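You operate a simulated robot arm through the tools that you are given. There is no shell and no other tool.

The job below is to be done with a simulated robot arm. You get a single attempt, and the scene is never put back.

## Task
Push the thick blue seal ring home in the coupler.
Fine: lay it on the coupler, slide the carrier IN, push the seal button, slide the carrier OUT again; leave the latch and the other thick rings.
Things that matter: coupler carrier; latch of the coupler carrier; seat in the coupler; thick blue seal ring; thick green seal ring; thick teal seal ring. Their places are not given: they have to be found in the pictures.

Only the result counts: the job must be done as asked and must still hold three seconds after the hand-in. Knocking over, shifting, dropping, spilling or breaking anything else fails it. Lids that push on must go on centred and level and be pressed home; caps that screw on are set level and turned clockwise until they are tight.

## Robot
A 7-joint arm with a two-finger parallel gripper, fixed in place. Base frame: the origin is on the floor under the middle of its stand, x ahead of it, y to its left, z up; the work surface is at about z = 86.8. Units: cm, rad, N and s.
With the tool pointing down near the work surface it reaches from about 24 to 64 cm from the base axis. Its first joint turns from -2.897 to 2.897 rad. Payload 1.57 kg.
The TCP is the grasp point between the finger pads, 3 cm short of the fingertips. In the tool frame z runs along the fingers and y along their closing line. The gripper opens to 8 cm. The fingers are 1.7 cm wide and 1.2 cm thick; the gripper's body (4 by 8.2 cm) begins 8 cm behind the TCP.
Orientation is told as [roll, pitch, yaw] about the base's x, y, z axes, in that order, counted from this pose: with the fingers straight down and closing along the base's y, the tool's x points along the base's -x, its y along +y and its z along -z.

## Interface
- The arm moves only by the tool jog_arm. Its argument "steps" is one flat list of numbers, 6 for each row, row after row: the shift along the tool's x, y, z in cm, then the turn, a rotation vector about the tool's x, y, z in rad. In form: [x, y, z, rx, ry, rz, x, y, z, rx, ry, rz, ...]. A call has 1 to 20 rows; each row is the pose to reach, as a shift and turn from the pose commanded when the call began, along the tool's axes at that moment. "grip" is the opening in per cent of the stroke, from 0 (shut) to 100 (fully open), set as the call begins (left out, the last holds). Each row takes 0.2 s and may step no farther than 5 cm and 0.15 rad from the row before; otherwise, or with a gripper value out of range, the whole call is refused. Where a pose cannot be reached the arm comes as near as it can. A force on the tool above 40 N (or 10 N above the force at the start of the call, whichever is more), or a blocked arm, ends the call early, and 0.2 s more pass. Each finger travels about 7.2 cm/s and halts on what it meets, pressing with about 34 N; the grip force reading is that of the motor and also rises with nothing between the fingers. The clock runs only during rows and for 0.2 s after the last one: add rows that repeat a pose to give the fingers time. The reply holds the time, the measured pose of the TCP, the force on the tool along the base axes, the opening and the grip force, in the units named above and with some noise, with the torque about the TCP (base axes, N m) and any sound that the robot's microphone picked up.
- Cameras (640 x 400 px; columns grow to the right, rows downward): "scene" is fixed at [21.95, 49.96, 159.24]; the picture's right is [-0.87, -0.50, 0.00], its down [-0.24, 0.43, -0.87] and it looks along [0.43, -0.76, -0.49] (base axes); focal length 373 px, centre (320, 200). "wrist" rides on the gripper at [7.2, -0.7, -12.2] in the tool frame; the picture's right is [0.09, 1.00, 0.00], its down [-0.84, 0.08, -0.54] and it looks along [-0.54, 0.05, 0.84] (tool axes); focal length 238 px, centre (320, 200).
- camera(camera): a new picture of that camera. The clock stands still meanwhile.
- raise_lower(by): slides the trunk up (or, below 0, down) by that many cm; the arm rides with it, the base frame stays. It gives what a move gives, with no picture.
- pixel_to_xyz(camera, pixels): for up to 12 pixels [column, row] of the newest picture of that camera ("zoom" is the newest enlarged one), the place [x, y, z] in the base frame of the surface seen there, good to about 0.3 cm. The clock stands still meanwhile.
- enlarge(camera, box): a new picture of the part [left, top, right, bottom] of that camera's present view, enlarged. The clock stands still meanwhile.
- hand_in(): hands the job in; it is judged then, once.

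Open the gripper and draw the arm clear of the work before you hand the job in, unless the task says otherwise.

The tools are called after ">>>" by a JSON object that holds its "method" and its "body". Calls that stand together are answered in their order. jog_arm: Moves the arm, as the interface text tells. Its arguments: {"type":"object","properties":{"steps":{"type":"array","items":{"type":"number"}},"grip":{"type":"number"}},"required":["steps"]} The other tools are called the same way: raise_lower (by) moves the trunk up or down; camera (camera) takes a picture; pixel_to_xyz (camera, pixels) gives the place of the surface under pixels of a picture; enlarge (camera, box) takes an enlarged picture of a part of a camera's view; hand_in () hands the job in.

At the start:

```text
t: 0.0
tool_pos: [59.35, -0.04, 125.45]
tool_rot: [-0.001, 0.0, 0.0]
ft_force: [0.3, -0.3, 0.1]
torque: [-0.02, -0.01, 0.02]
gripper_width: 8.01
grip_force: 0.1
trunk travel left (down, up): [-67.5, 31.5]
```

scene: 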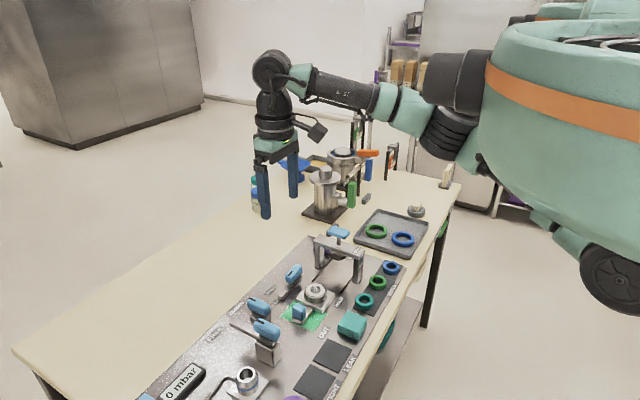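
wrist: 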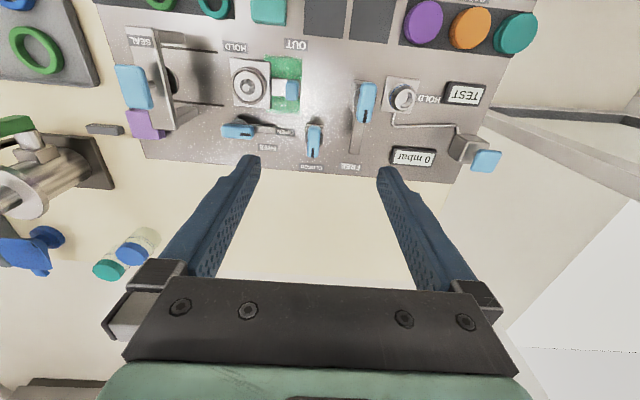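

The scene shows a panel with a coupler on a carrier (around pixel 316,295) and rings in a row (390,267), (377,283), (364,300), plus two rings on a tray (376,231), (402,239). I take enlarged views to understand the details.

>>> {"method": "enlarge", "body": {"camera": "scene", "box": [220, 220, 420, 345]}}

>>> {"method": "enlarge", "body": {"camera": "wrist", "box": [100, 0, 420, 200]}}

```text
3.20 times, centred on (320, 282) of scene
```

zoom: 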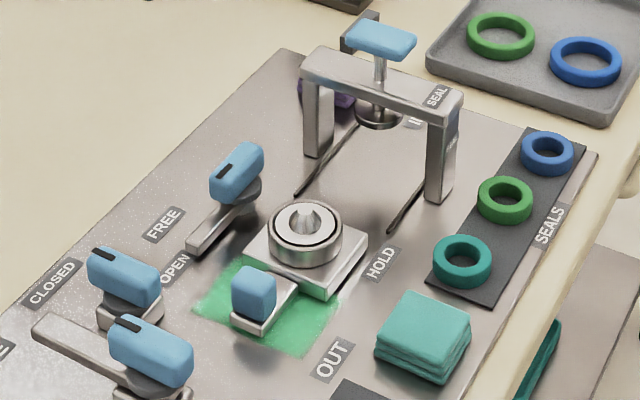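

```text
2.00 times, centred on (260, 100) of wrist
```

zoom: 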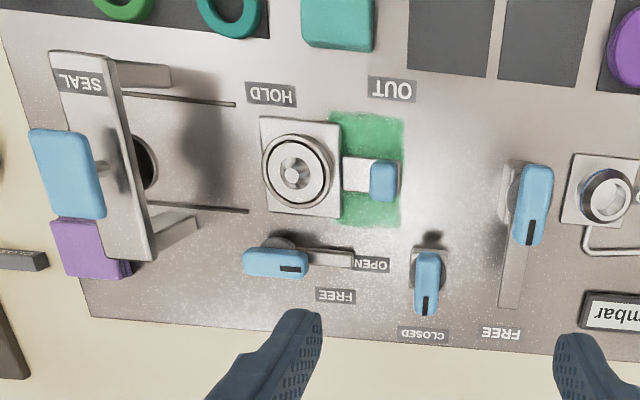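

The wrist zoom shows the carrier with its handle on the OUT (green) field and the SEAL press bridge at left. I read positions of key points in the scene picture.

>>> {"method": "enlarge", "body": {"camera": "scene", "box": [260, 225, 420, 325]}}

```text
4.00 times, centred on (340, 275) of scene
```

zoom: 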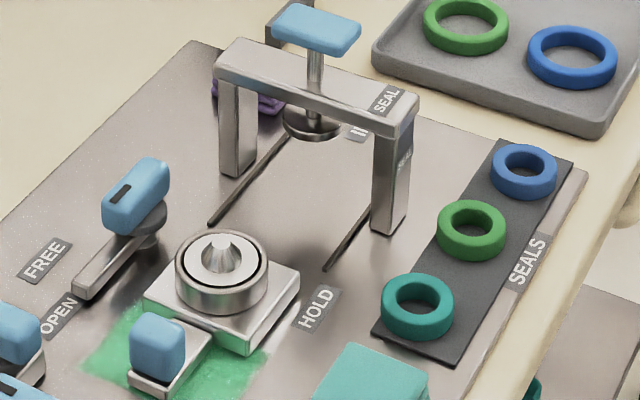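

The zoom shows the seat (222,262), blue thick ring (523,172), green (471,230), teal (418,307), carrier handle (158,345), seal button (315,28), and bridge. I read their coordinates.

>>> {"method": "pixel_to_xyz", "body": {"camera": "zoom", "pixels": [[523, 150], [497, 168], [550, 168], [523, 185], [525, 163], [222, 245], [222, 236], [184, 262], [262, 262], [158, 325], [158, 345], [315, 22]]}}

>>> {"method": "pixel_to_xyz", "body": {"camera": "zoom", "pixels": [[225, 283], [270, 300], [210, 220], [325, 268], [315, 130], [235, 50], [395, 120], [385, 215], [235, 165], [150, 180], [85, 285], [140, 240]]}}

>>> {"method": "pixel_to_xyz", "body": {"camera": "zoom", "pixels": [[471, 205], [471, 245], [418, 280], [418, 325], [456, 345], [505, 145], [570, 160], [380, 330], [315, 305], [45, 260], [355, 135], [345, 15]]}}

```text
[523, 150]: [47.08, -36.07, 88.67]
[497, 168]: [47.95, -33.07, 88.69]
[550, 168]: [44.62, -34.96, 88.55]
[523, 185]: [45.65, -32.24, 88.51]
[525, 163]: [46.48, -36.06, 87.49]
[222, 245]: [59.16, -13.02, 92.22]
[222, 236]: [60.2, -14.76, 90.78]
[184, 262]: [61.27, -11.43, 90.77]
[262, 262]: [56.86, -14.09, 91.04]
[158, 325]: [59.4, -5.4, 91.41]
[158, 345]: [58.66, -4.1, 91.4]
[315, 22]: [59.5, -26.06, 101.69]
```

```text
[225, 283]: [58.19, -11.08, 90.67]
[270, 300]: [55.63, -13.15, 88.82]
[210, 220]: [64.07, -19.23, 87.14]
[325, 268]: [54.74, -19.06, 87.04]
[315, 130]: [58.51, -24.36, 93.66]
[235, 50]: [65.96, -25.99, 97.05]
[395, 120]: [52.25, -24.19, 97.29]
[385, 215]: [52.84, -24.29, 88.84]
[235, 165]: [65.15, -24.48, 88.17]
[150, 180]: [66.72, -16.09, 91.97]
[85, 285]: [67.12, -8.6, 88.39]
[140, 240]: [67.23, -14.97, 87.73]
```

```text
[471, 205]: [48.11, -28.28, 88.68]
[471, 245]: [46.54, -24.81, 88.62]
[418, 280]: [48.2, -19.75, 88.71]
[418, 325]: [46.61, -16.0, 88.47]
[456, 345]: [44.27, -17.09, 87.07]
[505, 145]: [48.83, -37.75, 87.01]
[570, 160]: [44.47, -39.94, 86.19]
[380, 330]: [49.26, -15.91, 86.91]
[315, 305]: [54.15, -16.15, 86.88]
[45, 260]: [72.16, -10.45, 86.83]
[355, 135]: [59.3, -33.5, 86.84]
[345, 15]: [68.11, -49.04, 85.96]
```

Panel surface is at z≈87; blue ring centre ≈(46.3,-34.1), seat ≈(59.1,-12.9), handle ≈(59,-4.7), button ≈(59.5,-26,101.7). I lower the trunk by 15 cm first to work closer, with clear space below the gripper.

>>> {"method": "raise_lower", "body": {"by": -15}}

```text
t: 1.8
tool_pos: [59.43, -0.01, 110.45]
tool_rot: [0.0, -0.001, 0.0]
ft_force: [0.8, -1.2, 0.1]
torque: [0.02, 0.01, 0.02]
gripper_width: 8.0
grip_force: 0.0
trunk travel left (down, up): [-52.5, 46.5]
```

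TCP is at (59.4,0,110.5). I move to about (46,-12,110.5) so that the wrist camera looks straight at the seat.

>>> {"method": "jog_arm", "body": {"steps": [2.68, -2.4, 0, 0, 0, 0, 5.36, -4.8, 0, 0, 0, 0, 8.04, -7.2, 0, 0, 0, 0, 10.72, -9.6, 0, 0, 0, 0, 13.4, -12, 0, 0, 0, 0, 13.4, -12, 0, 0, 0, 0]}}

>>> {"method": "camera", "body": {"camera": "wrist"}}

```text
t: 3.1
tool_pos: [45.94, -12.13, 110.4]
tool_rot: [-0.001, -0.001, -0.001]
ft_force: [1.3, 0.4, 0.6]
torque: [0.03, 0.0, 0.0]
gripper_width: 8.0
grip_force: 0.1
trunk travel left (down, up): [-52.5, 46.5]
```

```text
taken
```

wrist: 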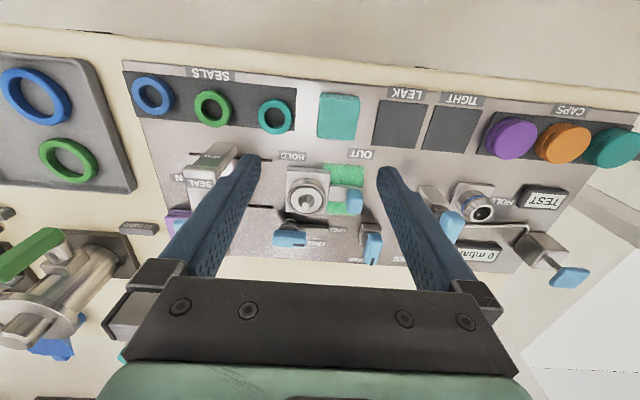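

The seat is at about (307,195) in the wrist picture between the fingers. I enlarge the seat, carrier and handle.

>>> {"method": "enlarge", "body": {"camera": "wrist", "box": [255, 145, 383, 225]}}

>>> {"method": "enlarge", "body": {"camera": "wrist", "box": [110, 50, 302, 170]}}

```text
5.00 times, centred on (319, 185) of wrist
```

zoom: 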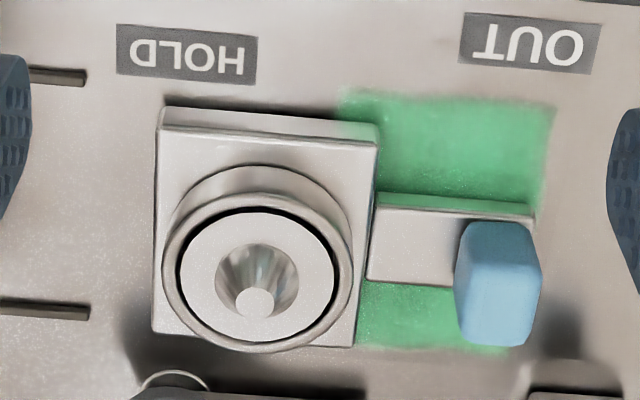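

```text
3.33 times, centred on (206, 110) of wrist
```

zoom: 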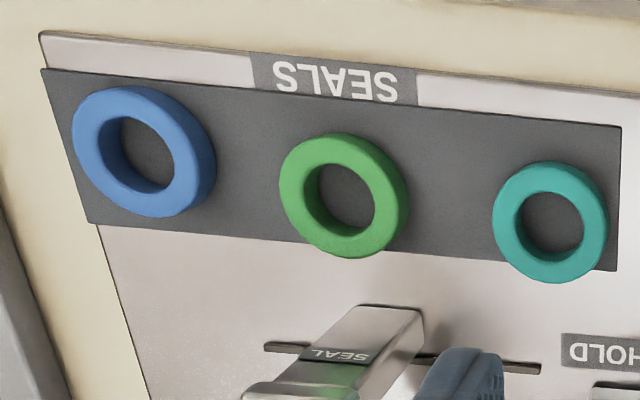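

In this zoom the blue ring spans (72..215, 87..217) with its hole around (148,152). I read points on the ring's top face and the strip around it.

>>> {"method": "pixel_to_xyz", "body": {"camera": "zoom", "pixels": [[88, 140], [188, 170], [128, 98], [150, 205], [100, 110], [180, 195], [105, 190], [172, 120], [150, 160], [60, 150], [225, 190], [145, 225]]}}

>>> {"method": "pixel_to_xyz", "body": {"camera": "zoom", "pixels": [[290, 190], [390, 210], [335, 145], [345, 248], [505, 215], [600, 225], [548, 172], [550, 275], [340, 190], [550, 225]]}}

>>> {"method": "enlarge", "body": {"camera": "wrist", "box": [275, 165, 339, 205]}}

```text
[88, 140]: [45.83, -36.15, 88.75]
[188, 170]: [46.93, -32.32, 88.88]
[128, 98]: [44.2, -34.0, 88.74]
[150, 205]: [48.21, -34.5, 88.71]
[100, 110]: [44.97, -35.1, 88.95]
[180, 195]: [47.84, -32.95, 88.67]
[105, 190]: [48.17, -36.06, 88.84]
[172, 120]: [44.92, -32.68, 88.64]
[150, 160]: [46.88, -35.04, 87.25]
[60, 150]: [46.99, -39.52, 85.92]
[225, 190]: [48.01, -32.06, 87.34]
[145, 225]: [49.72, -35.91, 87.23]
```

```text
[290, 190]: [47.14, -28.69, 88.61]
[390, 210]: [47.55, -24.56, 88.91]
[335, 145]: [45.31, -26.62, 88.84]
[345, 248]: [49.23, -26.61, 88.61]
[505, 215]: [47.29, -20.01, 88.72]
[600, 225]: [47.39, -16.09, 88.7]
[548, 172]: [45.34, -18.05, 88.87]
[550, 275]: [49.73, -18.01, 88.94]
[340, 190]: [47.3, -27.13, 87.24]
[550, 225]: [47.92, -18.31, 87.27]
```

```text
10.00 times, centred on (307, 185) of wrist
```

zoom: 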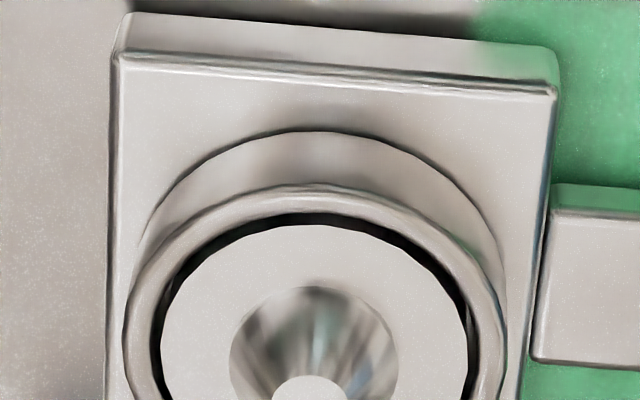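

The blue ring's centre is ≈(46.4,-34.2), top z≈88.75. Now I read the seat's levels in this 10x zoom: rim, disc, cone top and carrier plate.

>>> {"method": "enlarge", "body": {"camera": "wrist", "box": [275, 175, 339, 215]}}

>>> {"method": "pixel_to_xyz", "body": {"camera": "zoom", "pixels": [[312, 95], [137, 250], [490, 260], [313, 345], [200, 250], [430, 250], [310, 150], [310, 320], [310, 295], [312, 118], [150, 60], [520, 80]]}}

```text
10.00 times, centred on (307, 195) of wrist
```

zoom: 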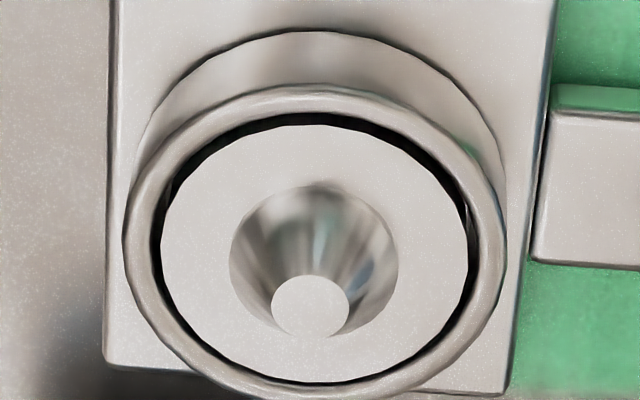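

```text
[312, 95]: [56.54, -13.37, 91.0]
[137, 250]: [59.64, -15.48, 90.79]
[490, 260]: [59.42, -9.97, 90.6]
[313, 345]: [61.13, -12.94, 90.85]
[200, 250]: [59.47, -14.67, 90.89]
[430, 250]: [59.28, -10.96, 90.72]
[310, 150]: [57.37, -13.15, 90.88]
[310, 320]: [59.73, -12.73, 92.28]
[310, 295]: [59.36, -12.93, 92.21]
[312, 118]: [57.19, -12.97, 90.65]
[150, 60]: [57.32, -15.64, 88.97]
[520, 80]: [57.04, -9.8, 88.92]
```

Disc and rim are flush at z≈90.8, cone top 92.25 at ≈(59.5,-12.9), so the ring rests around the cone. I move over the blue ring (46.4,-34.2) at TCP z≈98 with the opening set to 6 cm.

>>> {"method": "jog_arm", "body": {"steps": [-0.1, -4.4, 0, 0, 0, 0, -0.2, -8.8, 0, 0, 0, 0, -0.3, -13.2, 0, 0, 0, 0, -0.4, -17.6, 0, 0, 0, 0, -0.46, -22.07, 0, 0, 0, 0, -0.46, -22.07, 4, 0, 0, 0, -0.46, -22.07, 8, 0, 0, 0, -0.46, -22.07, 12, 0, 0, 0, -0.46, -22.07, 12, 0, 0, 0], "grip": 75}}

>>> {"method": "camera", "body": {"camera": "wrist"}}

>>> {"method": "camera", "body": {"camera": "scene"}}

```text
t: 5.2
tool_pos: [42.2, -28.86, 98.49]
tool_rot: [-0.004, -0.002, -0.006]
ft_force: [0.7, 0.5, 0.1]
torque: [0.01, 0.0, -0.03]
gripper_width: 5.98
grip_force: 0.0
out of reach, approached as far as the arm can: row 4, 5, 6, 7, 8, 9
trunk travel left (down, up): [-52.5, 46.5]
```

```text
taken
```

wrist: 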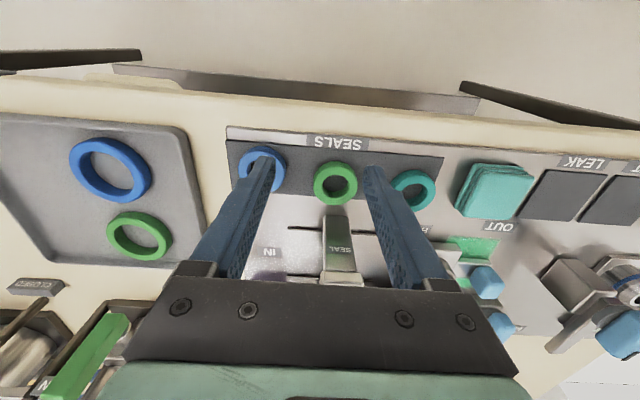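

```text
taken
```

scene: 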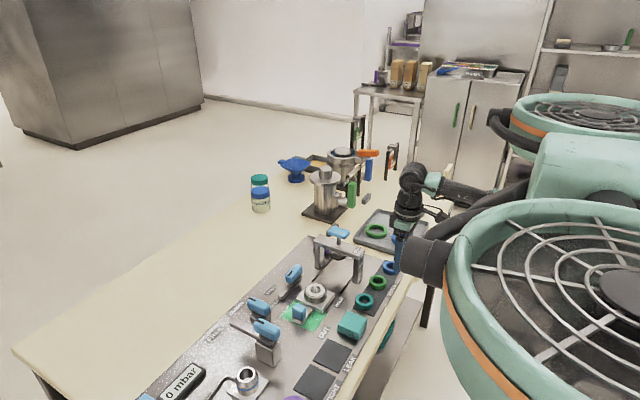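

The arm could not reach that far with the trunk this high; it stopped at (42.2,-28.9,98.5), tips still well above the rings. I go straight up again before lowering the trunk further.

>>> {"method": "jog_arm", "body": {"steps": [0, 0, -4, 0, 0, 0, 0, 0, -8, 0, 0, 0, 0, 0, -12, 0, 0, 0, 0, 0, -12, 0, 0, 0]}}

```text
t: 6.2
tool_pos: [41.79, -28.16, 110.19]
tool_rot: [0.001, -0.001, -0.003]
ft_force: [0.9, -0.4, 0.5]
torque: [0.0, -0.01, 0.0]
gripper_width: 6.01
grip_force: 0.1
out of reach, approached as far as the arm can: row 2, 3, 4
trunk travel left (down, up): [-52.5, 46.5]
```

The limit appears at azimuth ≈-35° with the hand held at yaw 0, not at radius, so I turn the hand along with the arm's azimuth (+0.6 rad about tool z) at this safe height and see where it gets.

>>> {"method": "jog_arm", "body": {"steps": [0, 0, 0, 0, 0, 0.15, 0, 0, 0, 0, 0, 0.3, 0, 0, 0, 0, 0, 0.45, 0, 0, 0, 0, 0, 0.6, 0, 0, 0, 0, 0, 0.6]}}

```text
t: 7.3
tool_pos: [42.02, -27.99, 110.35]
tool_rot: [0.0, 0.0, -0.602]
ft_force: [0.1, 1.1, -0.8]
torque: [0.03, 0.0, -0.02]
gripper_width: 6.03
grip_force: 0.0
trunk travel left (down, up): [-52.5, 46.5]
```

With the hand turned, the move was accepted: now (42.0,-28.0,110.4), yaw -0.60. I lower the trunk by 11 cm, leaving the tips near z≈96, above everything here.

>>> {"method": "raise_lower", "body": {"by": -11}}

>>> {"method": "camera", "body": {"camera": "scene"}}

```text
t: 8.8
tool_pos: [42.06, -27.98, 99.4]
tool_rot: [0.001, -0.001, -0.599]
ft_force: [-0.5, 0.1, 0.9]
torque: [-0.03, 0.01, -0.01]
gripper_width: 6.04
grip_force: 0.1
trunk travel left (down, up): [-41.5, 57.5]
```

```text
taken
```

scene: 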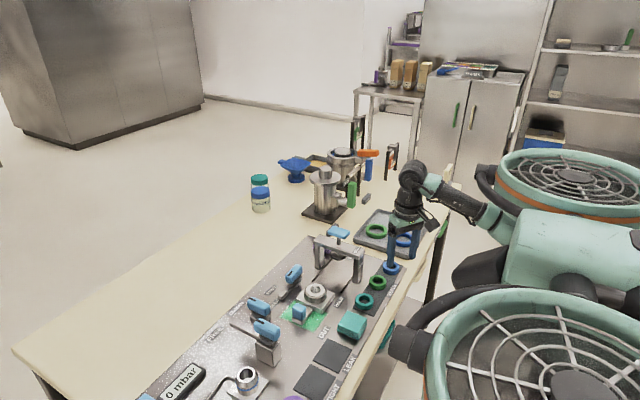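

Clear so far. I move horizontally to over the blue ring at (46.4,-34.2), tips at z≈96.4.

>>> {"method": "jog_arm", "body": {"steps": [-2.36, -0.89, 0, 0, 0, 0, -4.73, -1.79, 0, 0, 0, 0, -7.09, -2.68, 0, 0, 0, 0, -7.09, -2.68, 0, 0, 0, 0]}}

>>> {"method": "camera", "body": {"camera": "wrist"}}

```text
t: 9.8
tool_pos: [46.25, -34.18, 99.31]
tool_rot: [0.001, 0.0, -0.6]
ft_force: [-0.2, -1.1, 0.0]
torque: [0.03, 0.0, 0.01]
gripper_width: 5.99
grip_force: 0.0
trunk travel left (down, up): [-41.5, 57.5]
```

```text
taken
```

wrist: 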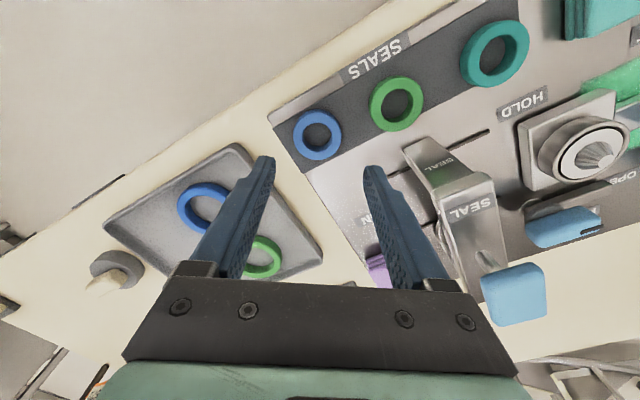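

The blue ring shows at ≈(317,134), almost exactly where a point under the TCP should project (320,136). I enlarge to refine.

>>> {"method": "enlarge", "body": {"camera": "wrist", "box": [269, 100, 365, 160]}}

```text
6.67 times, centred on (317, 130) of wrist
```

zoom: 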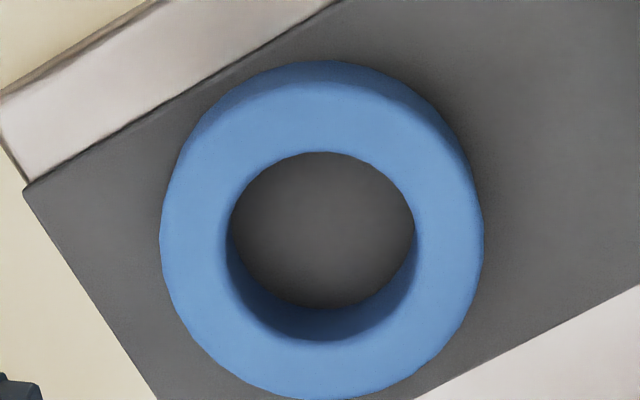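

The ring's top face centre is at zoom (320,245). I read the ring's rim points for its centre.

>>> {"method": "pixel_to_xyz", "body": {"camera": "zoom", "pixels": [[190, 246], [450, 246], [320, 120], [320, 370], [230, 155], [412, 335], [230, 335], [412, 155], [320, 230], [80, 250], [560, 250]]}}

```text
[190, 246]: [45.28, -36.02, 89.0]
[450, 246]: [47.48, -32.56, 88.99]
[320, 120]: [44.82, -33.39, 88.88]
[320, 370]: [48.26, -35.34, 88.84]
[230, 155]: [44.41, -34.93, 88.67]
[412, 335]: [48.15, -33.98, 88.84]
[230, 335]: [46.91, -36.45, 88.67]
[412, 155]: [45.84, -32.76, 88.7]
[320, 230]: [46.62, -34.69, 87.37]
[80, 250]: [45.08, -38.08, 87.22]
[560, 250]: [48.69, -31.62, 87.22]
```

Ring centre ≈(46.4,-34.4). I descend with a small lateral correction to TCP z≈90.6 (tips ≈0.4 cm above the strip), straddling the ring.

>>> {"method": "jog_arm", "body": {"steps": [-0.15, -0.12, 3, 0, 0, 0, -0.15, -0.12, 6, 0, 0, 0, -0.15, -0.12, 7.5, 0, 0, 0, -0.15, -0.12, 8.7, 0, 0, 0, -0.15, -0.12, 8.7, 0, 0, 0]}}

>>> {"method": "camera", "body": {"camera": "wrist"}}

>>> {"method": "enlarge", "body": {"camera": "scene", "box": [340, 210, 468, 290]}}

```text
t: 11.0
tool_pos: [46.36, -34.33, 90.56]
tool_rot: [-0.001, 0.0, -0.599]
ft_force: [0.4, -0.1, 0.2]
torque: [-0.02, 0.0, -0.01]
gripper_width: 6.01
grip_force: 0.0
trunk travel left (down, up): [-41.5, 57.5]
```

```text
taken
```

wrist: 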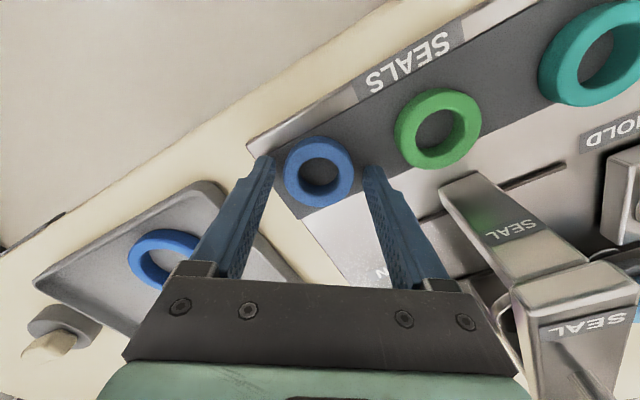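

```text
5.00 times, centred on (404, 250) of scene
```

zoom: 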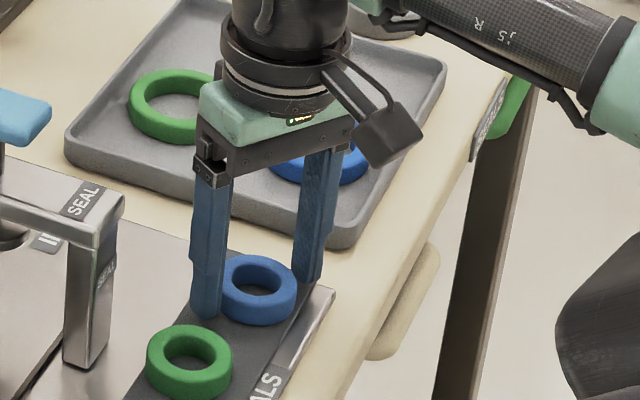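

The ring lies between the fingers. I enlarge the wrist view to check fore-aft centring of the ring between the pads.

>>> {"method": "enlarge", "body": {"camera": "wrist", "box": [239, 125, 399, 225]}}

```text
4.00 times, centred on (319, 175) of wrist
```

zoom: 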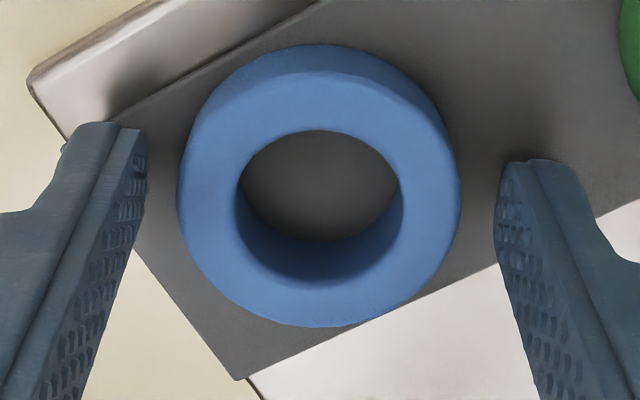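

Ring is centred to within ~0.1 cm. I close the fingers on it without moving.

>>> {"method": "jog_arm", "body": {"steps": [0, 0, 0, 0, 0, 0, 0, 0, 0, 0, 0, 0, 0, 0, 0, 0, 0, 0], "grip": 30}}

```text
t: 11.8
tool_pos: [46.47, -34.41, 90.57]
tool_rot: [0.0, 0.0, -0.6]
ft_force: [-0.4, 0.4, -0.2]
torque: [-0.01, 0.0, -0.02]
gripper_width: 4.54
grip_force: 34.2
trunk travel left (down, up): [-41.5, 57.5]
```

The ring is held (width 4.54, grip 34 N). I lift straight up 11.5 cm.

>>> {"method": "jog_arm", "body": {"steps": [0, 0, -1, 0, 0, 0, 0, 0, -3, 0, 0, 0, 0, 0, -6, 0, 0, 0, 0, 0, -9, 0, 0, 0, 0, 0, -11.5, 0, 0, 0, 0, 0, -11.5, 0, 0, 0]}}

>>> {"method": "camera", "body": {"camera": "wrist"}}

```text
t: 13.2
tool_pos: [46.46, -34.45, 102.36]
tool_rot: [0.001, -0.001, -0.597]
ft_force: [0.3, 0.5, 0.9]
torque: [-0.03, 0.02, 0.0]
gripper_width: 4.56
grip_force: 33.7
trunk travel left (down, up): [-41.5, 57.5]
```

```text
taken
```

wrist: 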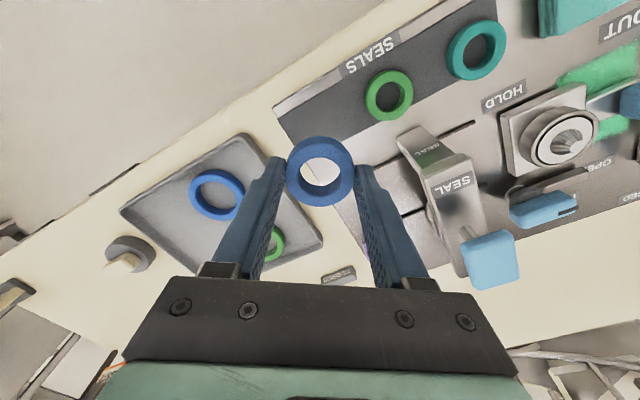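

Ring is held level. I carry it along +y at x≈46.4, height 102, turning the hand back to yaw ≈-0.2 on the way.

>>> {"method": "jog_arm", "body": {"steps": [2.418, 3.556, 0, 0, 0, -0.08, 4.836, 7.112, 0, 0, 0, -0.16, 7.254, 10.668, 0, 0, 0, -0.24, 9.672, 14.224, 0, 0, 0, -0.32, 12.09, 17.78, 0, 0, 0, -0.4, 12.09, 17.78, 0, 0, 0, -0.4]}}

```text
t: 14.6
tool_pos: [46.34, -12.81, 102.24]
tool_rot: [0.001, -0.001, -0.2]
ft_force: [-0.1, -0.4, -0.6]
torque: [-0.02, 0.01, 0.02]
gripper_width: 4.56
grip_force: 33.8
trunk travel left (down, up): [-41.5, 57.5]
```

Now at (46.3,-12.8,102.2), yaw -0.2. I move forward to above the seat at (59.4,-12.9) and look.

>>> {"method": "jog_arm", "body": {"steps": [-4.27, 0.84, 0, 0, 0, 0, -8.55, 1.67, 0, 0, 0, 0, -12.82, 2.51, 0, 0, 0, 0, -12.82, 2.51, 0, 0, 0, 0]}}

>>> {"method": "camera", "body": {"camera": "wrist"}}

>>> {"method": "enlarge", "body": {"camera": "scene", "box": [240, 200, 400, 300]}}

```text
t: 15.6
tool_pos: [59.58, -13.01, 102.25]
tool_rot: [-0.002, -0.001, -0.199]
ft_force: [0.7, 0.1, -0.5]
torque: [-0.03, -0.03, 0.01]
gripper_width: 4.55
grip_force: 33.8
trunk travel left (down, up): [-41.5, 57.5]
```

```text
taken
```

wrist: 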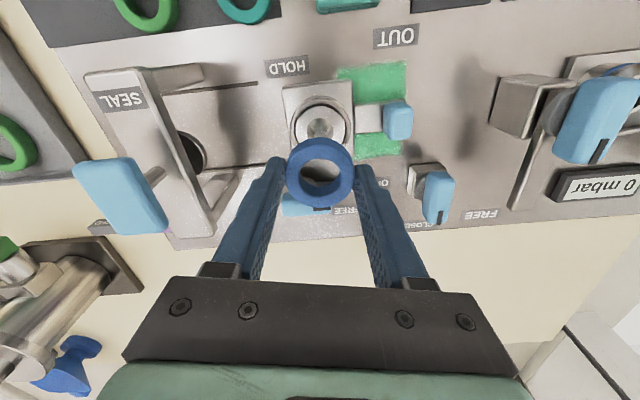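

```text
4.00 times, centred on (320, 250) of scene
```

zoom: 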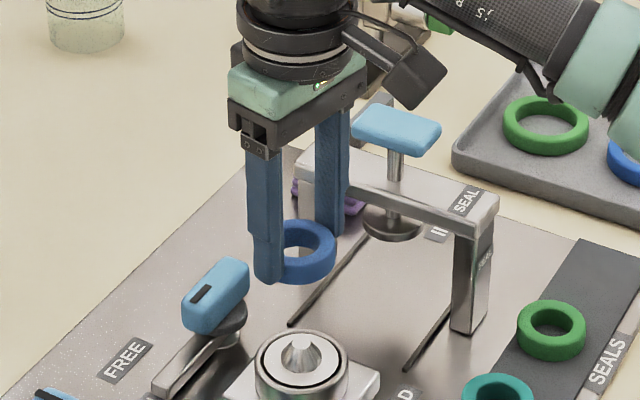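

The cone appears at about (319,125), with the ring held in front of it. I enlarge to compare the cone's and ring's positions.

>>> {"method": "enlarge", "body": {"camera": "wrist", "box": [256, 75, 384, 155]}}

>>> {"method": "enlarge", "body": {"camera": "wrist", "box": [256, 95, 416, 195]}}

```text
5.00 times, centred on (320, 115) of wrist
```

zoom: 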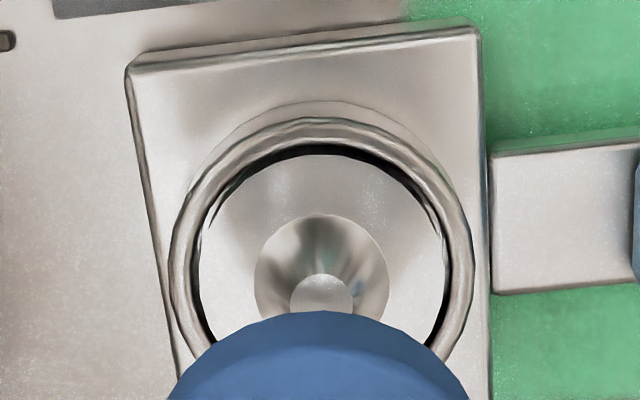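

```text
4.00 times, centred on (336, 145) of wrist
```

zoom: 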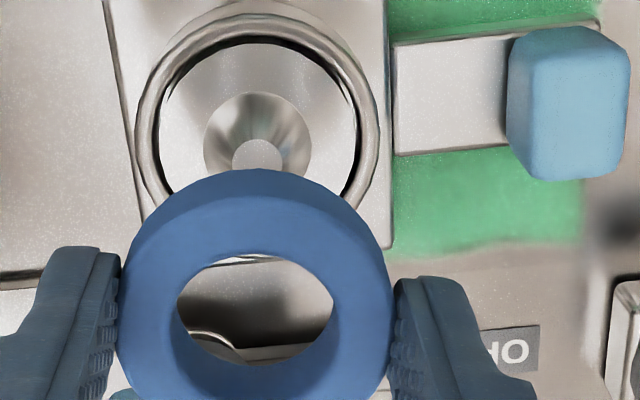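

Cone top at wrist pixel (320.2,135.4) versus the hand axis, and ring centre offset recorded at the pick, give a residual of only ≈+0.12 cm in tool x and +0.05 in tool y. I apply it and descend to TCP z≈96.4 (ring bottom ≈0.8 cm above cone tip), then look again.

>>> {"method": "jog_arm", "body": {"steps": [0.12, 0.05, 2, 0, 0, 0, 0.12, 0.05, 4, 0, 0, 0, 0.12, 0.05, 5.85, 0, 0, 0, 0.12, 0.05, 5.85, 0, 0, 0]}}

>>> {"method": "enlarge", "body": {"camera": "wrist", "box": [240, 110, 400, 210]}}

>>> {"method": "enlarge", "body": {"camera": "scene", "box": [270, 250, 366, 310]}}

```text
t: 16.6
tool_pos: [59.26, -13.01, 96.31]
tool_rot: [-0.001, -0.001, -0.202]
ft_force: [0.5, -1.3, -1.2]
torque: [-0.01, 0.01, -0.01]
gripper_width: 4.5
grip_force: 34.0
trunk travel left (down, up): [-41.5, 57.5]
```

```text
4.00 times, centred on (320, 160) of wrist
```

zoom: 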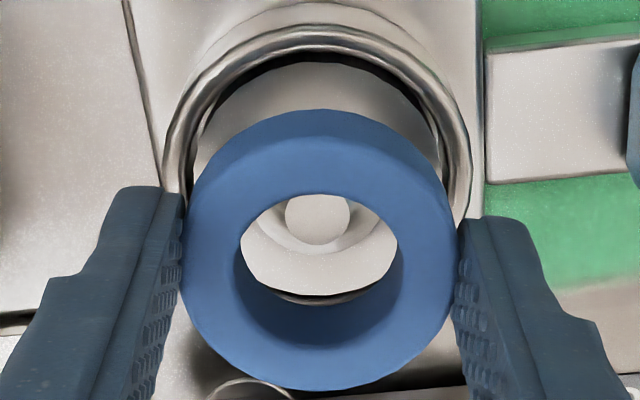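

```text
6.67 times, centred on (318, 280) of scene
```

zoom: 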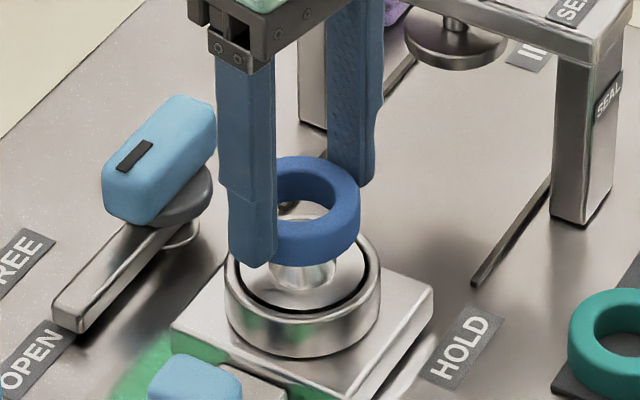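

Ring hangs over the cone with the cone tip visible through its hole at zoom (317,219). I take a closer scene view to cross-check the alignment.

>>> {"method": "enlarge", "body": {"camera": "scene", "box": [292, 264, 348, 299]}}

>>> {"method": "enlarge", "body": {"camera": "wrist", "box": [272, 130, 368, 190]}}

```text
11.43 times, centred on (320, 282) of scene
```

zoom: 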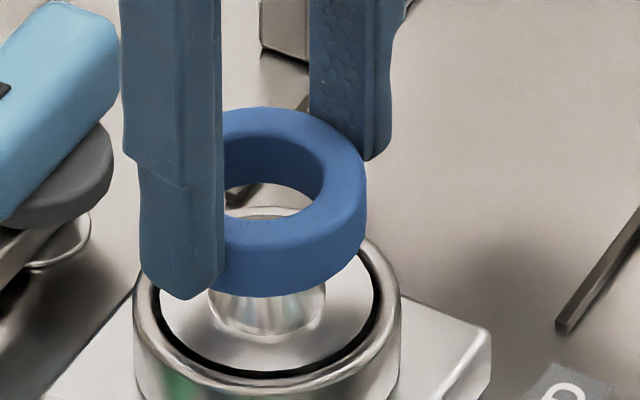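

```text
6.67 times, centred on (320, 160) of wrist
```

zoom: 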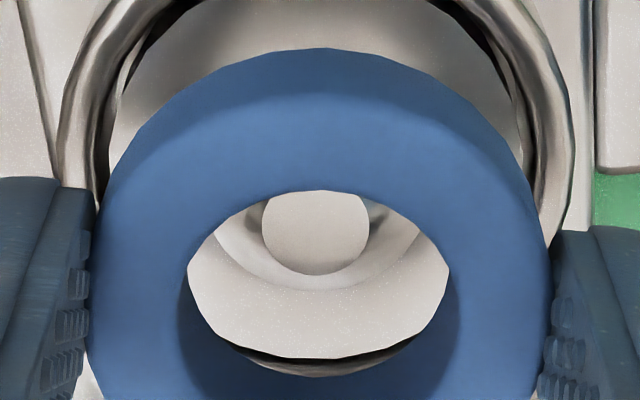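

Both views agree within ~0.15 cm. I sample surface points on the ring top, cone tip and disc to refine the offset.

>>> {"method": "enlarge", "body": {"camera": "wrist", "box": [240, 110, 400, 210]}}

>>> {"method": "pixel_to_xyz", "body": {"camera": "zoom", "pixels": [[213, 265], [425, 265], [319, 170], [319, 368], [244, 190], [394, 345], [244, 345], [394, 190], [225, 225], [413, 310], [225, 310], [413, 225]]}}

>>> {"method": "pixel_to_xyz", "body": {"camera": "zoom", "pixels": [[317, 219], [300, 219], [334, 219], [317, 205], [317, 235], [305, 210], [329, 210], [305, 230], [329, 230], [317, 212], [317, 226], [310, 219]]}}

```text
4.00 times, centred on (320, 160) of wrist
```

zoom: 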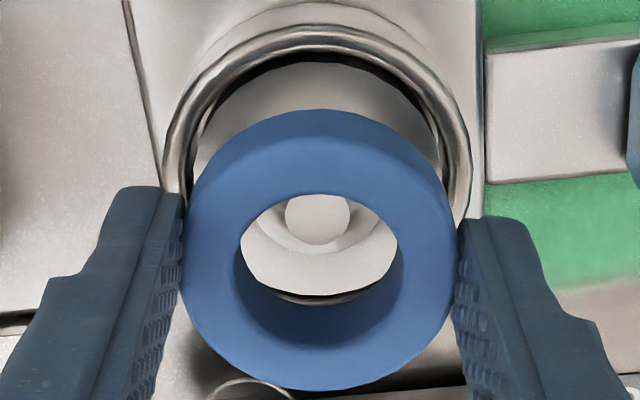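

```text
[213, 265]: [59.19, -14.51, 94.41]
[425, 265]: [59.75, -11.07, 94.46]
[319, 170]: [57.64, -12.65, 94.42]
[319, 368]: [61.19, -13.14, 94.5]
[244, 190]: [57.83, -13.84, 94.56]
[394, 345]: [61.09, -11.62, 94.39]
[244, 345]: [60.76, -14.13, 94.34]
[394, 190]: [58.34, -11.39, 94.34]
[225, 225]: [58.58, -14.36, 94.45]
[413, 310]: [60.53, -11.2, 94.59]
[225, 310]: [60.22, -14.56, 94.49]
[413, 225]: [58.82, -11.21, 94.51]
```

```text
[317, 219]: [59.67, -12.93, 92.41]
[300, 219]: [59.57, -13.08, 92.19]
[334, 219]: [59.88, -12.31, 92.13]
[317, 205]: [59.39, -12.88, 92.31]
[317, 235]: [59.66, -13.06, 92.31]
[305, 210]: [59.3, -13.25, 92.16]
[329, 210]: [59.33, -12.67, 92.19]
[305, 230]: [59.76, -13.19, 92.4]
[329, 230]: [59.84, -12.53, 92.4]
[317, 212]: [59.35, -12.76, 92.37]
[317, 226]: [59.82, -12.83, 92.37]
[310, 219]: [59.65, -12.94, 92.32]
```

Ring centre ≈(59.50,-12.81), cone centre ≈(59.56,-12.87): offset under 0.1 cm. I apply it and descend 1.3 cm so that the cone enters the hole.

>>> {"method": "jog_arm", "body": {"steps": [-0.07, -0.03, 0, 0, 0, 0, -0.07, -0.03, 0.6, 0, 0, 0, -0.07, -0.03, 1.3, 0, 0, 0, -0.07, -0.03, 1.3, 0, 0, 0]}}

>>> {"method": "enlarge", "body": {"camera": "wrist", "box": [240, 120, 400, 220]}}

>>> {"method": "enlarge", "body": {"camera": "scene", "box": [292, 264, 348, 299]}}

```text
t: 17.6
tool_pos: [59.52, -12.94, 95.07]
tool_rot: [0.0, 0.001, -0.2]
ft_force: [0.2, 0.5, -0.2]
torque: [0.01, 0.0, 0.01]
gripper_width: 4.55
grip_force: 33.8
trunk travel left (down, up): [-41.5, 57.5]
```

```text
4.00 times, centred on (320, 170) of wrist
```

zoom: 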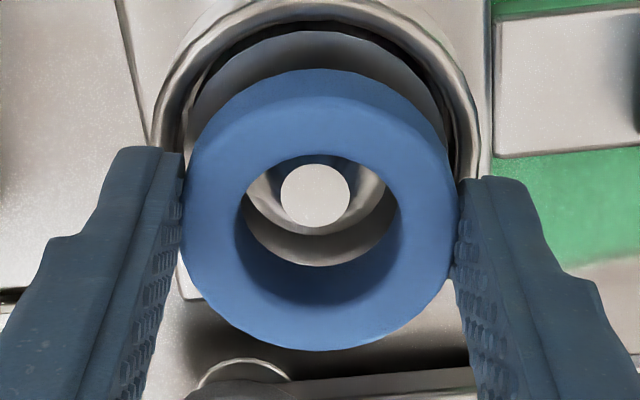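

```text
11.43 times, centred on (320, 282) of scene
```

zoom: 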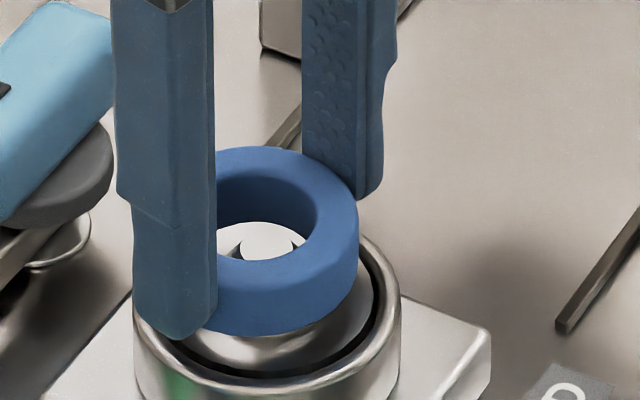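

The ring now encircles the cone; the scene view suggests the ring is ≈0.1–0.2 cm too far toward +x/+y. I correct by (+0.08,-0.11) in tool x,y and descend another 0.5 cm.

>>> {"method": "jog_arm", "body": {"steps": [0.08, -0.11, 0, 0, 0, 0, 0.08, -0.11, 0.25, 0, 0, 0, 0.08, -0.11, 0.5, 0, 0, 0, 0.08, -0.11, 0.5, 0, 0, 0]}}

>>> {"method": "enlarge", "body": {"camera": "wrist", "box": [240, 120, 400, 220]}}

>>> {"method": "enlarge", "body": {"camera": "scene", "box": [292, 264, 348, 299]}}

```text
t: 18.6
tool_pos: [59.37, -13.13, 94.51]
tool_rot: [-0.001, 0.0, -0.2]
ft_force: [0.2, 0.5, 2.7]
torque: [-0.03, 0.07, 0.03]
gripper_width: 4.52
grip_force: 34.3
trunk travel left (down, up): [-41.5, 57.5]
```

```text
4.00 times, centred on (320, 170) of wrist
```

zoom: 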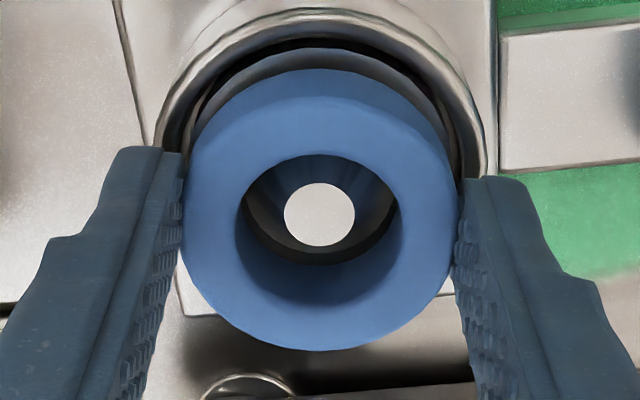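

```text
11.43 times, centred on (320, 282) of scene
```

zoom: 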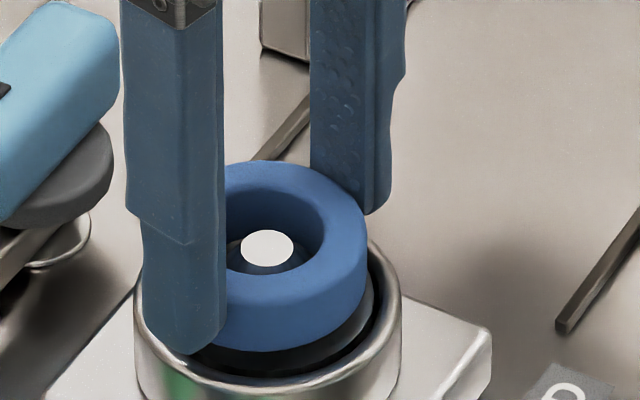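

Ring is aligned with the cone (both near px 319.5), force z 2.7 N hints at first light contact. I lower 0.15 cm more and check the force.

>>> {"method": "jog_arm", "body": {"steps": [0, 0, 0.08, 0, 0, 0, 0, 0, 0.15, 0, 0, 0, 0, 0, 0.15, 0, 0, 0]}}

```text
t: 19.4
tool_pos: [59.38, -13.01, 94.25]
tool_rot: [0.0, 0.003, -0.199]
ft_force: [-3.3, 2.4, 1.7]
torque: [0.09, 0.03, 0.03]
gripper_width: 4.54
grip_force: 33.8
trunk travel left (down, up): [-41.5, 57.5]
```

Small side force (-3.3,+2.4,1.7 N) shows the cone is guiding the ring toward -x,+y; the ring is practically down. I open the fingers to 6 cm so it settles on the cone.

>>> {"method": "jog_arm", "body": {"steps": [0.04, 0.04, 0, 0, 0, 0, 0.04, 0.04, 0, 0, 0, 0, 0.04, 0.04, 0, 0, 0, 0], "grip": 75}}

>>> {"method": "enlarge", "body": {"camera": "wrist", "box": [240, 120, 400, 220]}}

>>> {"method": "enlarge", "body": {"camera": "scene", "box": [292, 264, 348, 299]}}

```text
t: 20.2
tool_pos: [59.39, -12.95, 94.39]
tool_rot: [0.001, 0.0, -0.2]
ft_force: [0.4, -0.3, -0.2]
torque: [-0.03, 0.03, -0.06]
gripper_width: 6.0
grip_force: 0.1
trunk travel left (down, up): [-41.5, 57.5]
```

```text
4.00 times, centred on (320, 170) of wrist
```

zoom: 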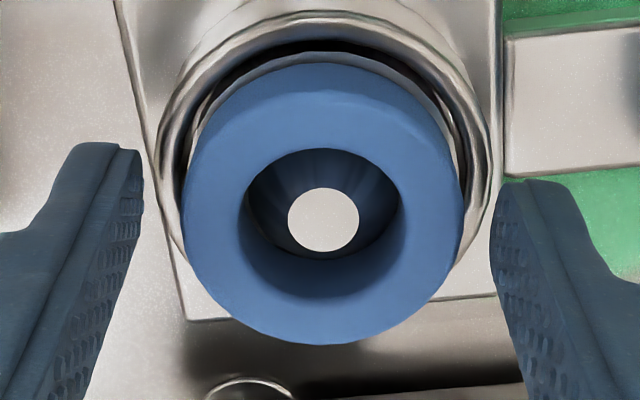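

```text
11.43 times, centred on (320, 282) of scene
```

zoom: 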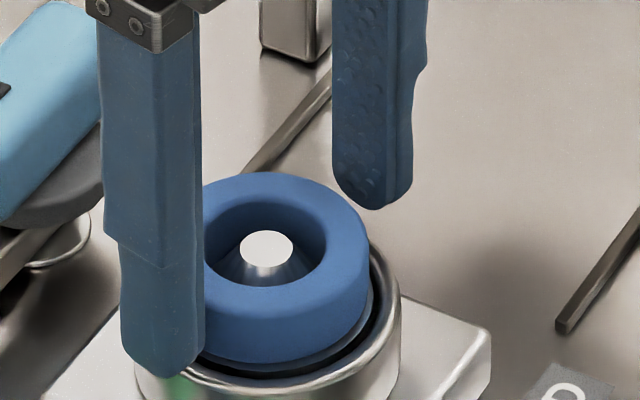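

The ring is released around the cone. I go straight up 8 cm and look at how it sits.

>>> {"method": "jog_arm", "body": {"steps": [0, 0, -1.5, 0, 0, 0, 0, 0, -4, 0, 0, 0, 0, 0, -8, 0, 0, 0, 0, 0, -8, 0, 0, 0]}}

>>> {"method": "enlarge", "body": {"camera": "wrist", "box": [256, 85, 384, 165]}}

>>> {"method": "enlarge", "body": {"camera": "scene", "box": [288, 269, 352, 309]}}

```text
t: 21.2
tool_pos: [59.41, -12.99, 102.32]
tool_rot: [-0.002, 0.001, -0.199]
ft_force: [0.0, 0.4, -0.5]
torque: [0.02, 0.0, 0.01]
gripper_width: 5.99
grip_force: 0.0
trunk travel left (down, up): [-41.5, 57.5]
```

```text
5.00 times, centred on (320, 125) of wrist
```

zoom: 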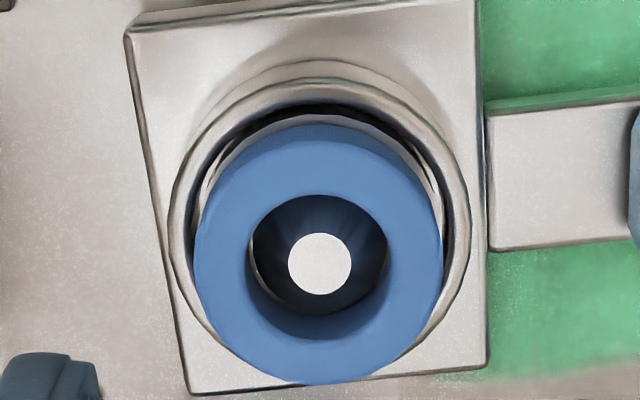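

```text
10.00 times, centred on (320, 289) of scene
```

zoom: 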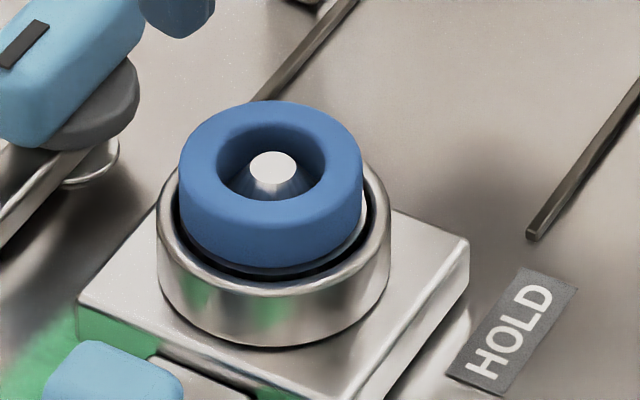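

The ring sits on the cone roughly centred: scene ring 180–363 vs cup 157–391. I measure the height of its top face around for level.

>>> {"method": "pixel_to_xyz", "body": {"camera": "zoom", "pixels": [[197, 150], [345, 150], [270, 110], [270, 207], [215, 120], [325, 120], [215, 190], [325, 190], [270, 172], [375, 220], [165, 220], [270, 292]]}}

>>> {"method": "enlarge", "body": {"camera": "wrist", "box": [256, 85, 384, 165]}}

>>> {"method": "pixel_to_xyz", "body": {"camera": "zoom", "pixels": [[222, 260], [415, 260], [318, 150], [318, 360], [250, 185], [390, 330], [250, 330], [390, 185], [318, 263], [318, 90], [180, 220], [455, 220]]}}

```text
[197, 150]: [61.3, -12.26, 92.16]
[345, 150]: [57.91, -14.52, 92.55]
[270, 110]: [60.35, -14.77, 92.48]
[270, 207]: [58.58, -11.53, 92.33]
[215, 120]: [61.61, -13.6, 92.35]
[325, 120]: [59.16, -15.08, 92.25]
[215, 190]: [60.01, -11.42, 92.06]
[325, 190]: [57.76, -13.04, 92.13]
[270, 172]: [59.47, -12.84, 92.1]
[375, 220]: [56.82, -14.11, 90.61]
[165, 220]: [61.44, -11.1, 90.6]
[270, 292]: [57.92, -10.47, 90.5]
```

```text
5.00 times, centred on (320, 125) of wrist
```

zoom: 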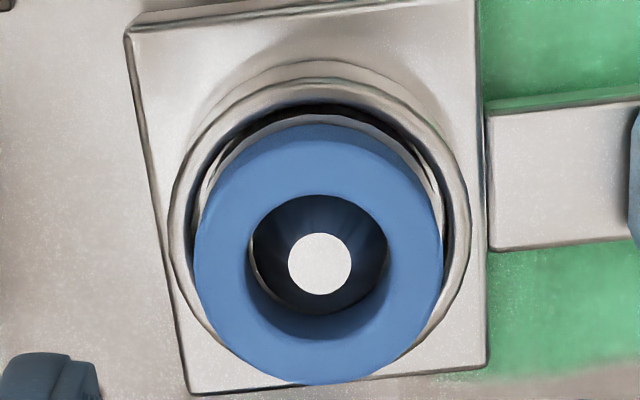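

```text
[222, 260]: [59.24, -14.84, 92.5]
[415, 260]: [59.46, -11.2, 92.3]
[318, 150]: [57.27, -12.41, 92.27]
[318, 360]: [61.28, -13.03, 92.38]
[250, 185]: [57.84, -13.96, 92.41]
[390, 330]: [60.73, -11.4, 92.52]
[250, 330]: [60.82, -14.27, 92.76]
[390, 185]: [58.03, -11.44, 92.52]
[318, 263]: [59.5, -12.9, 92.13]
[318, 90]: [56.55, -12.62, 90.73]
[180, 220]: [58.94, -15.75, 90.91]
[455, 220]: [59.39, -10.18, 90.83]
```

Ring top is level at z≈92.4 and centred on the cone within ~0.1 cm, so it lies on the coupler. Next I examine the carrier handle at about (400,120) of the wrist view.

>>> {"method": "enlarge", "body": {"camera": "wrist", "box": [340, 75, 468, 155]}}

>>> {"method": "camera", "body": {"camera": "wrist"}}

```text
5.00 times, centred on (404, 115) of wrist
```

zoom: 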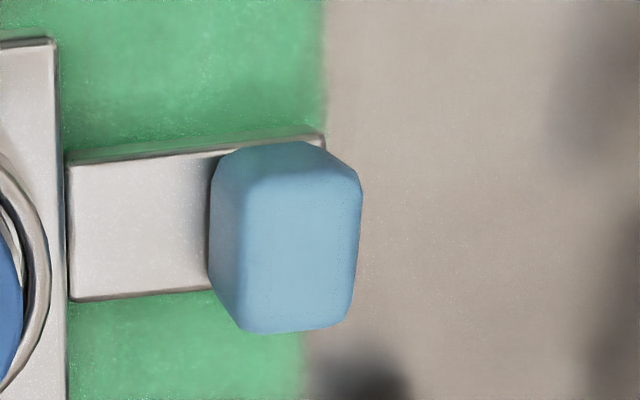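

```text
taken
```

wrist: 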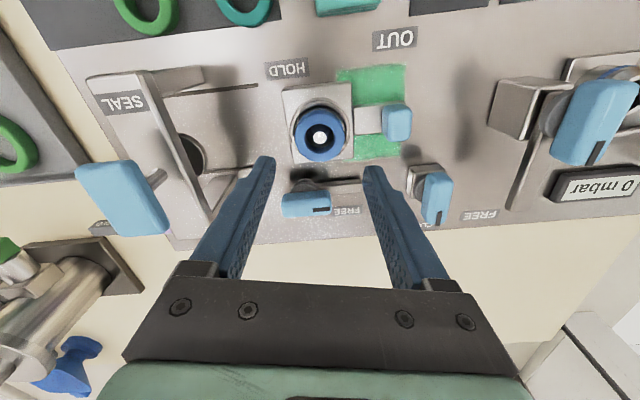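

The handle spans about (210..360, 142..332) in the 5x zoom. I read its top corners, side faces, and the surroundings.

>>> {"method": "pixel_to_xyz", "body": {"camera": "zoom", "pixels": [[260, 190], [340, 190], [260, 310], [335, 310], [300, 250], [225, 250], [300, 155], [355, 250], [140, 220], [180, 280], [450, 250], [180, 350]]}}

>>> {"method": "pixel_to_xyz", "body": {"camera": "wrist", "pixels": [[308, 203], [435, 185], [430, 205], [350, 180], [300, 190], [415, 170], [440, 215], [320, 210], [290, 200], [330, 195], [500, 100], [575, 120]]}}

```text
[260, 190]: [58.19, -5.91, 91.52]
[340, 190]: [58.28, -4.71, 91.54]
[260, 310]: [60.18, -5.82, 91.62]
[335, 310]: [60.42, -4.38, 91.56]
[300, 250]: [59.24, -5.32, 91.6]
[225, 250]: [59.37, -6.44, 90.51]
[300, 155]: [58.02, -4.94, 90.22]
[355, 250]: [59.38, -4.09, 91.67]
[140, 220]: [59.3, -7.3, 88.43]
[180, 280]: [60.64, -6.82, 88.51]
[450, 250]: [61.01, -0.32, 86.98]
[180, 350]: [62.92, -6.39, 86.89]
```

```text
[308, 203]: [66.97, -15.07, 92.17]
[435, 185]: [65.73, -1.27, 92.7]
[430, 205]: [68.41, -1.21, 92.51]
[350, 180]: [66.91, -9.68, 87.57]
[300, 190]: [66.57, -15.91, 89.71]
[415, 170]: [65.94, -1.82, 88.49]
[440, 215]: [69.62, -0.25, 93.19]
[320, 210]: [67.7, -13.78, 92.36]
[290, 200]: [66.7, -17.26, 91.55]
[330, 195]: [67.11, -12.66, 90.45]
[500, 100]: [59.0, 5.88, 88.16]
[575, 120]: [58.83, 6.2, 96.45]
```

Handle block: centre ≈(59.3,-5.2), y from -6.4 to -4.0, top z≈91.6, standing on a stem at z≈88.5. I move above it with yaw back to 0 and opening 4.4 cm, staying at height 102.

>>> {"method": "jog_arm", "body": {"steps": [0.82, 3.8, 0, 0, 0, -0.1, 1.65, 7.61, 0, 0, 0, -0.2, 1.65, 7.61, 0, 0, 0, -0.2], "grip": 55}}

>>> {"method": "camera", "body": {"camera": "wrist"}}

```text
t: 22.0
tool_pos: [59.21, -5.14, 102.25]
tool_rot: [-0.001, 0.001, 0.002]
ft_force: [-0.6, 0.9, 1.1]
torque: [-0.01, 0.0, -0.04]
gripper_width: 4.41
grip_force: 0.1
trunk travel left (down, up): [-41.5, 57.5]
```

```text
taken
```

wrist: 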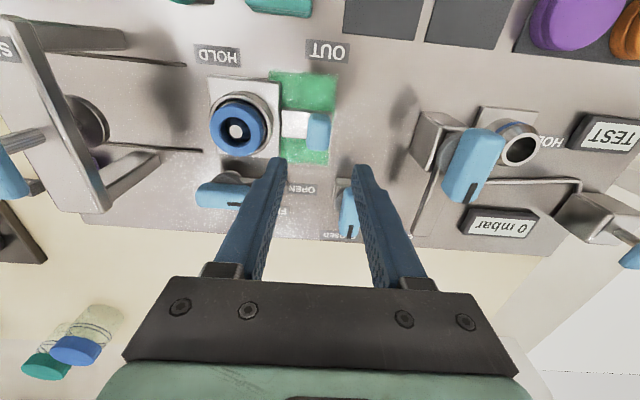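

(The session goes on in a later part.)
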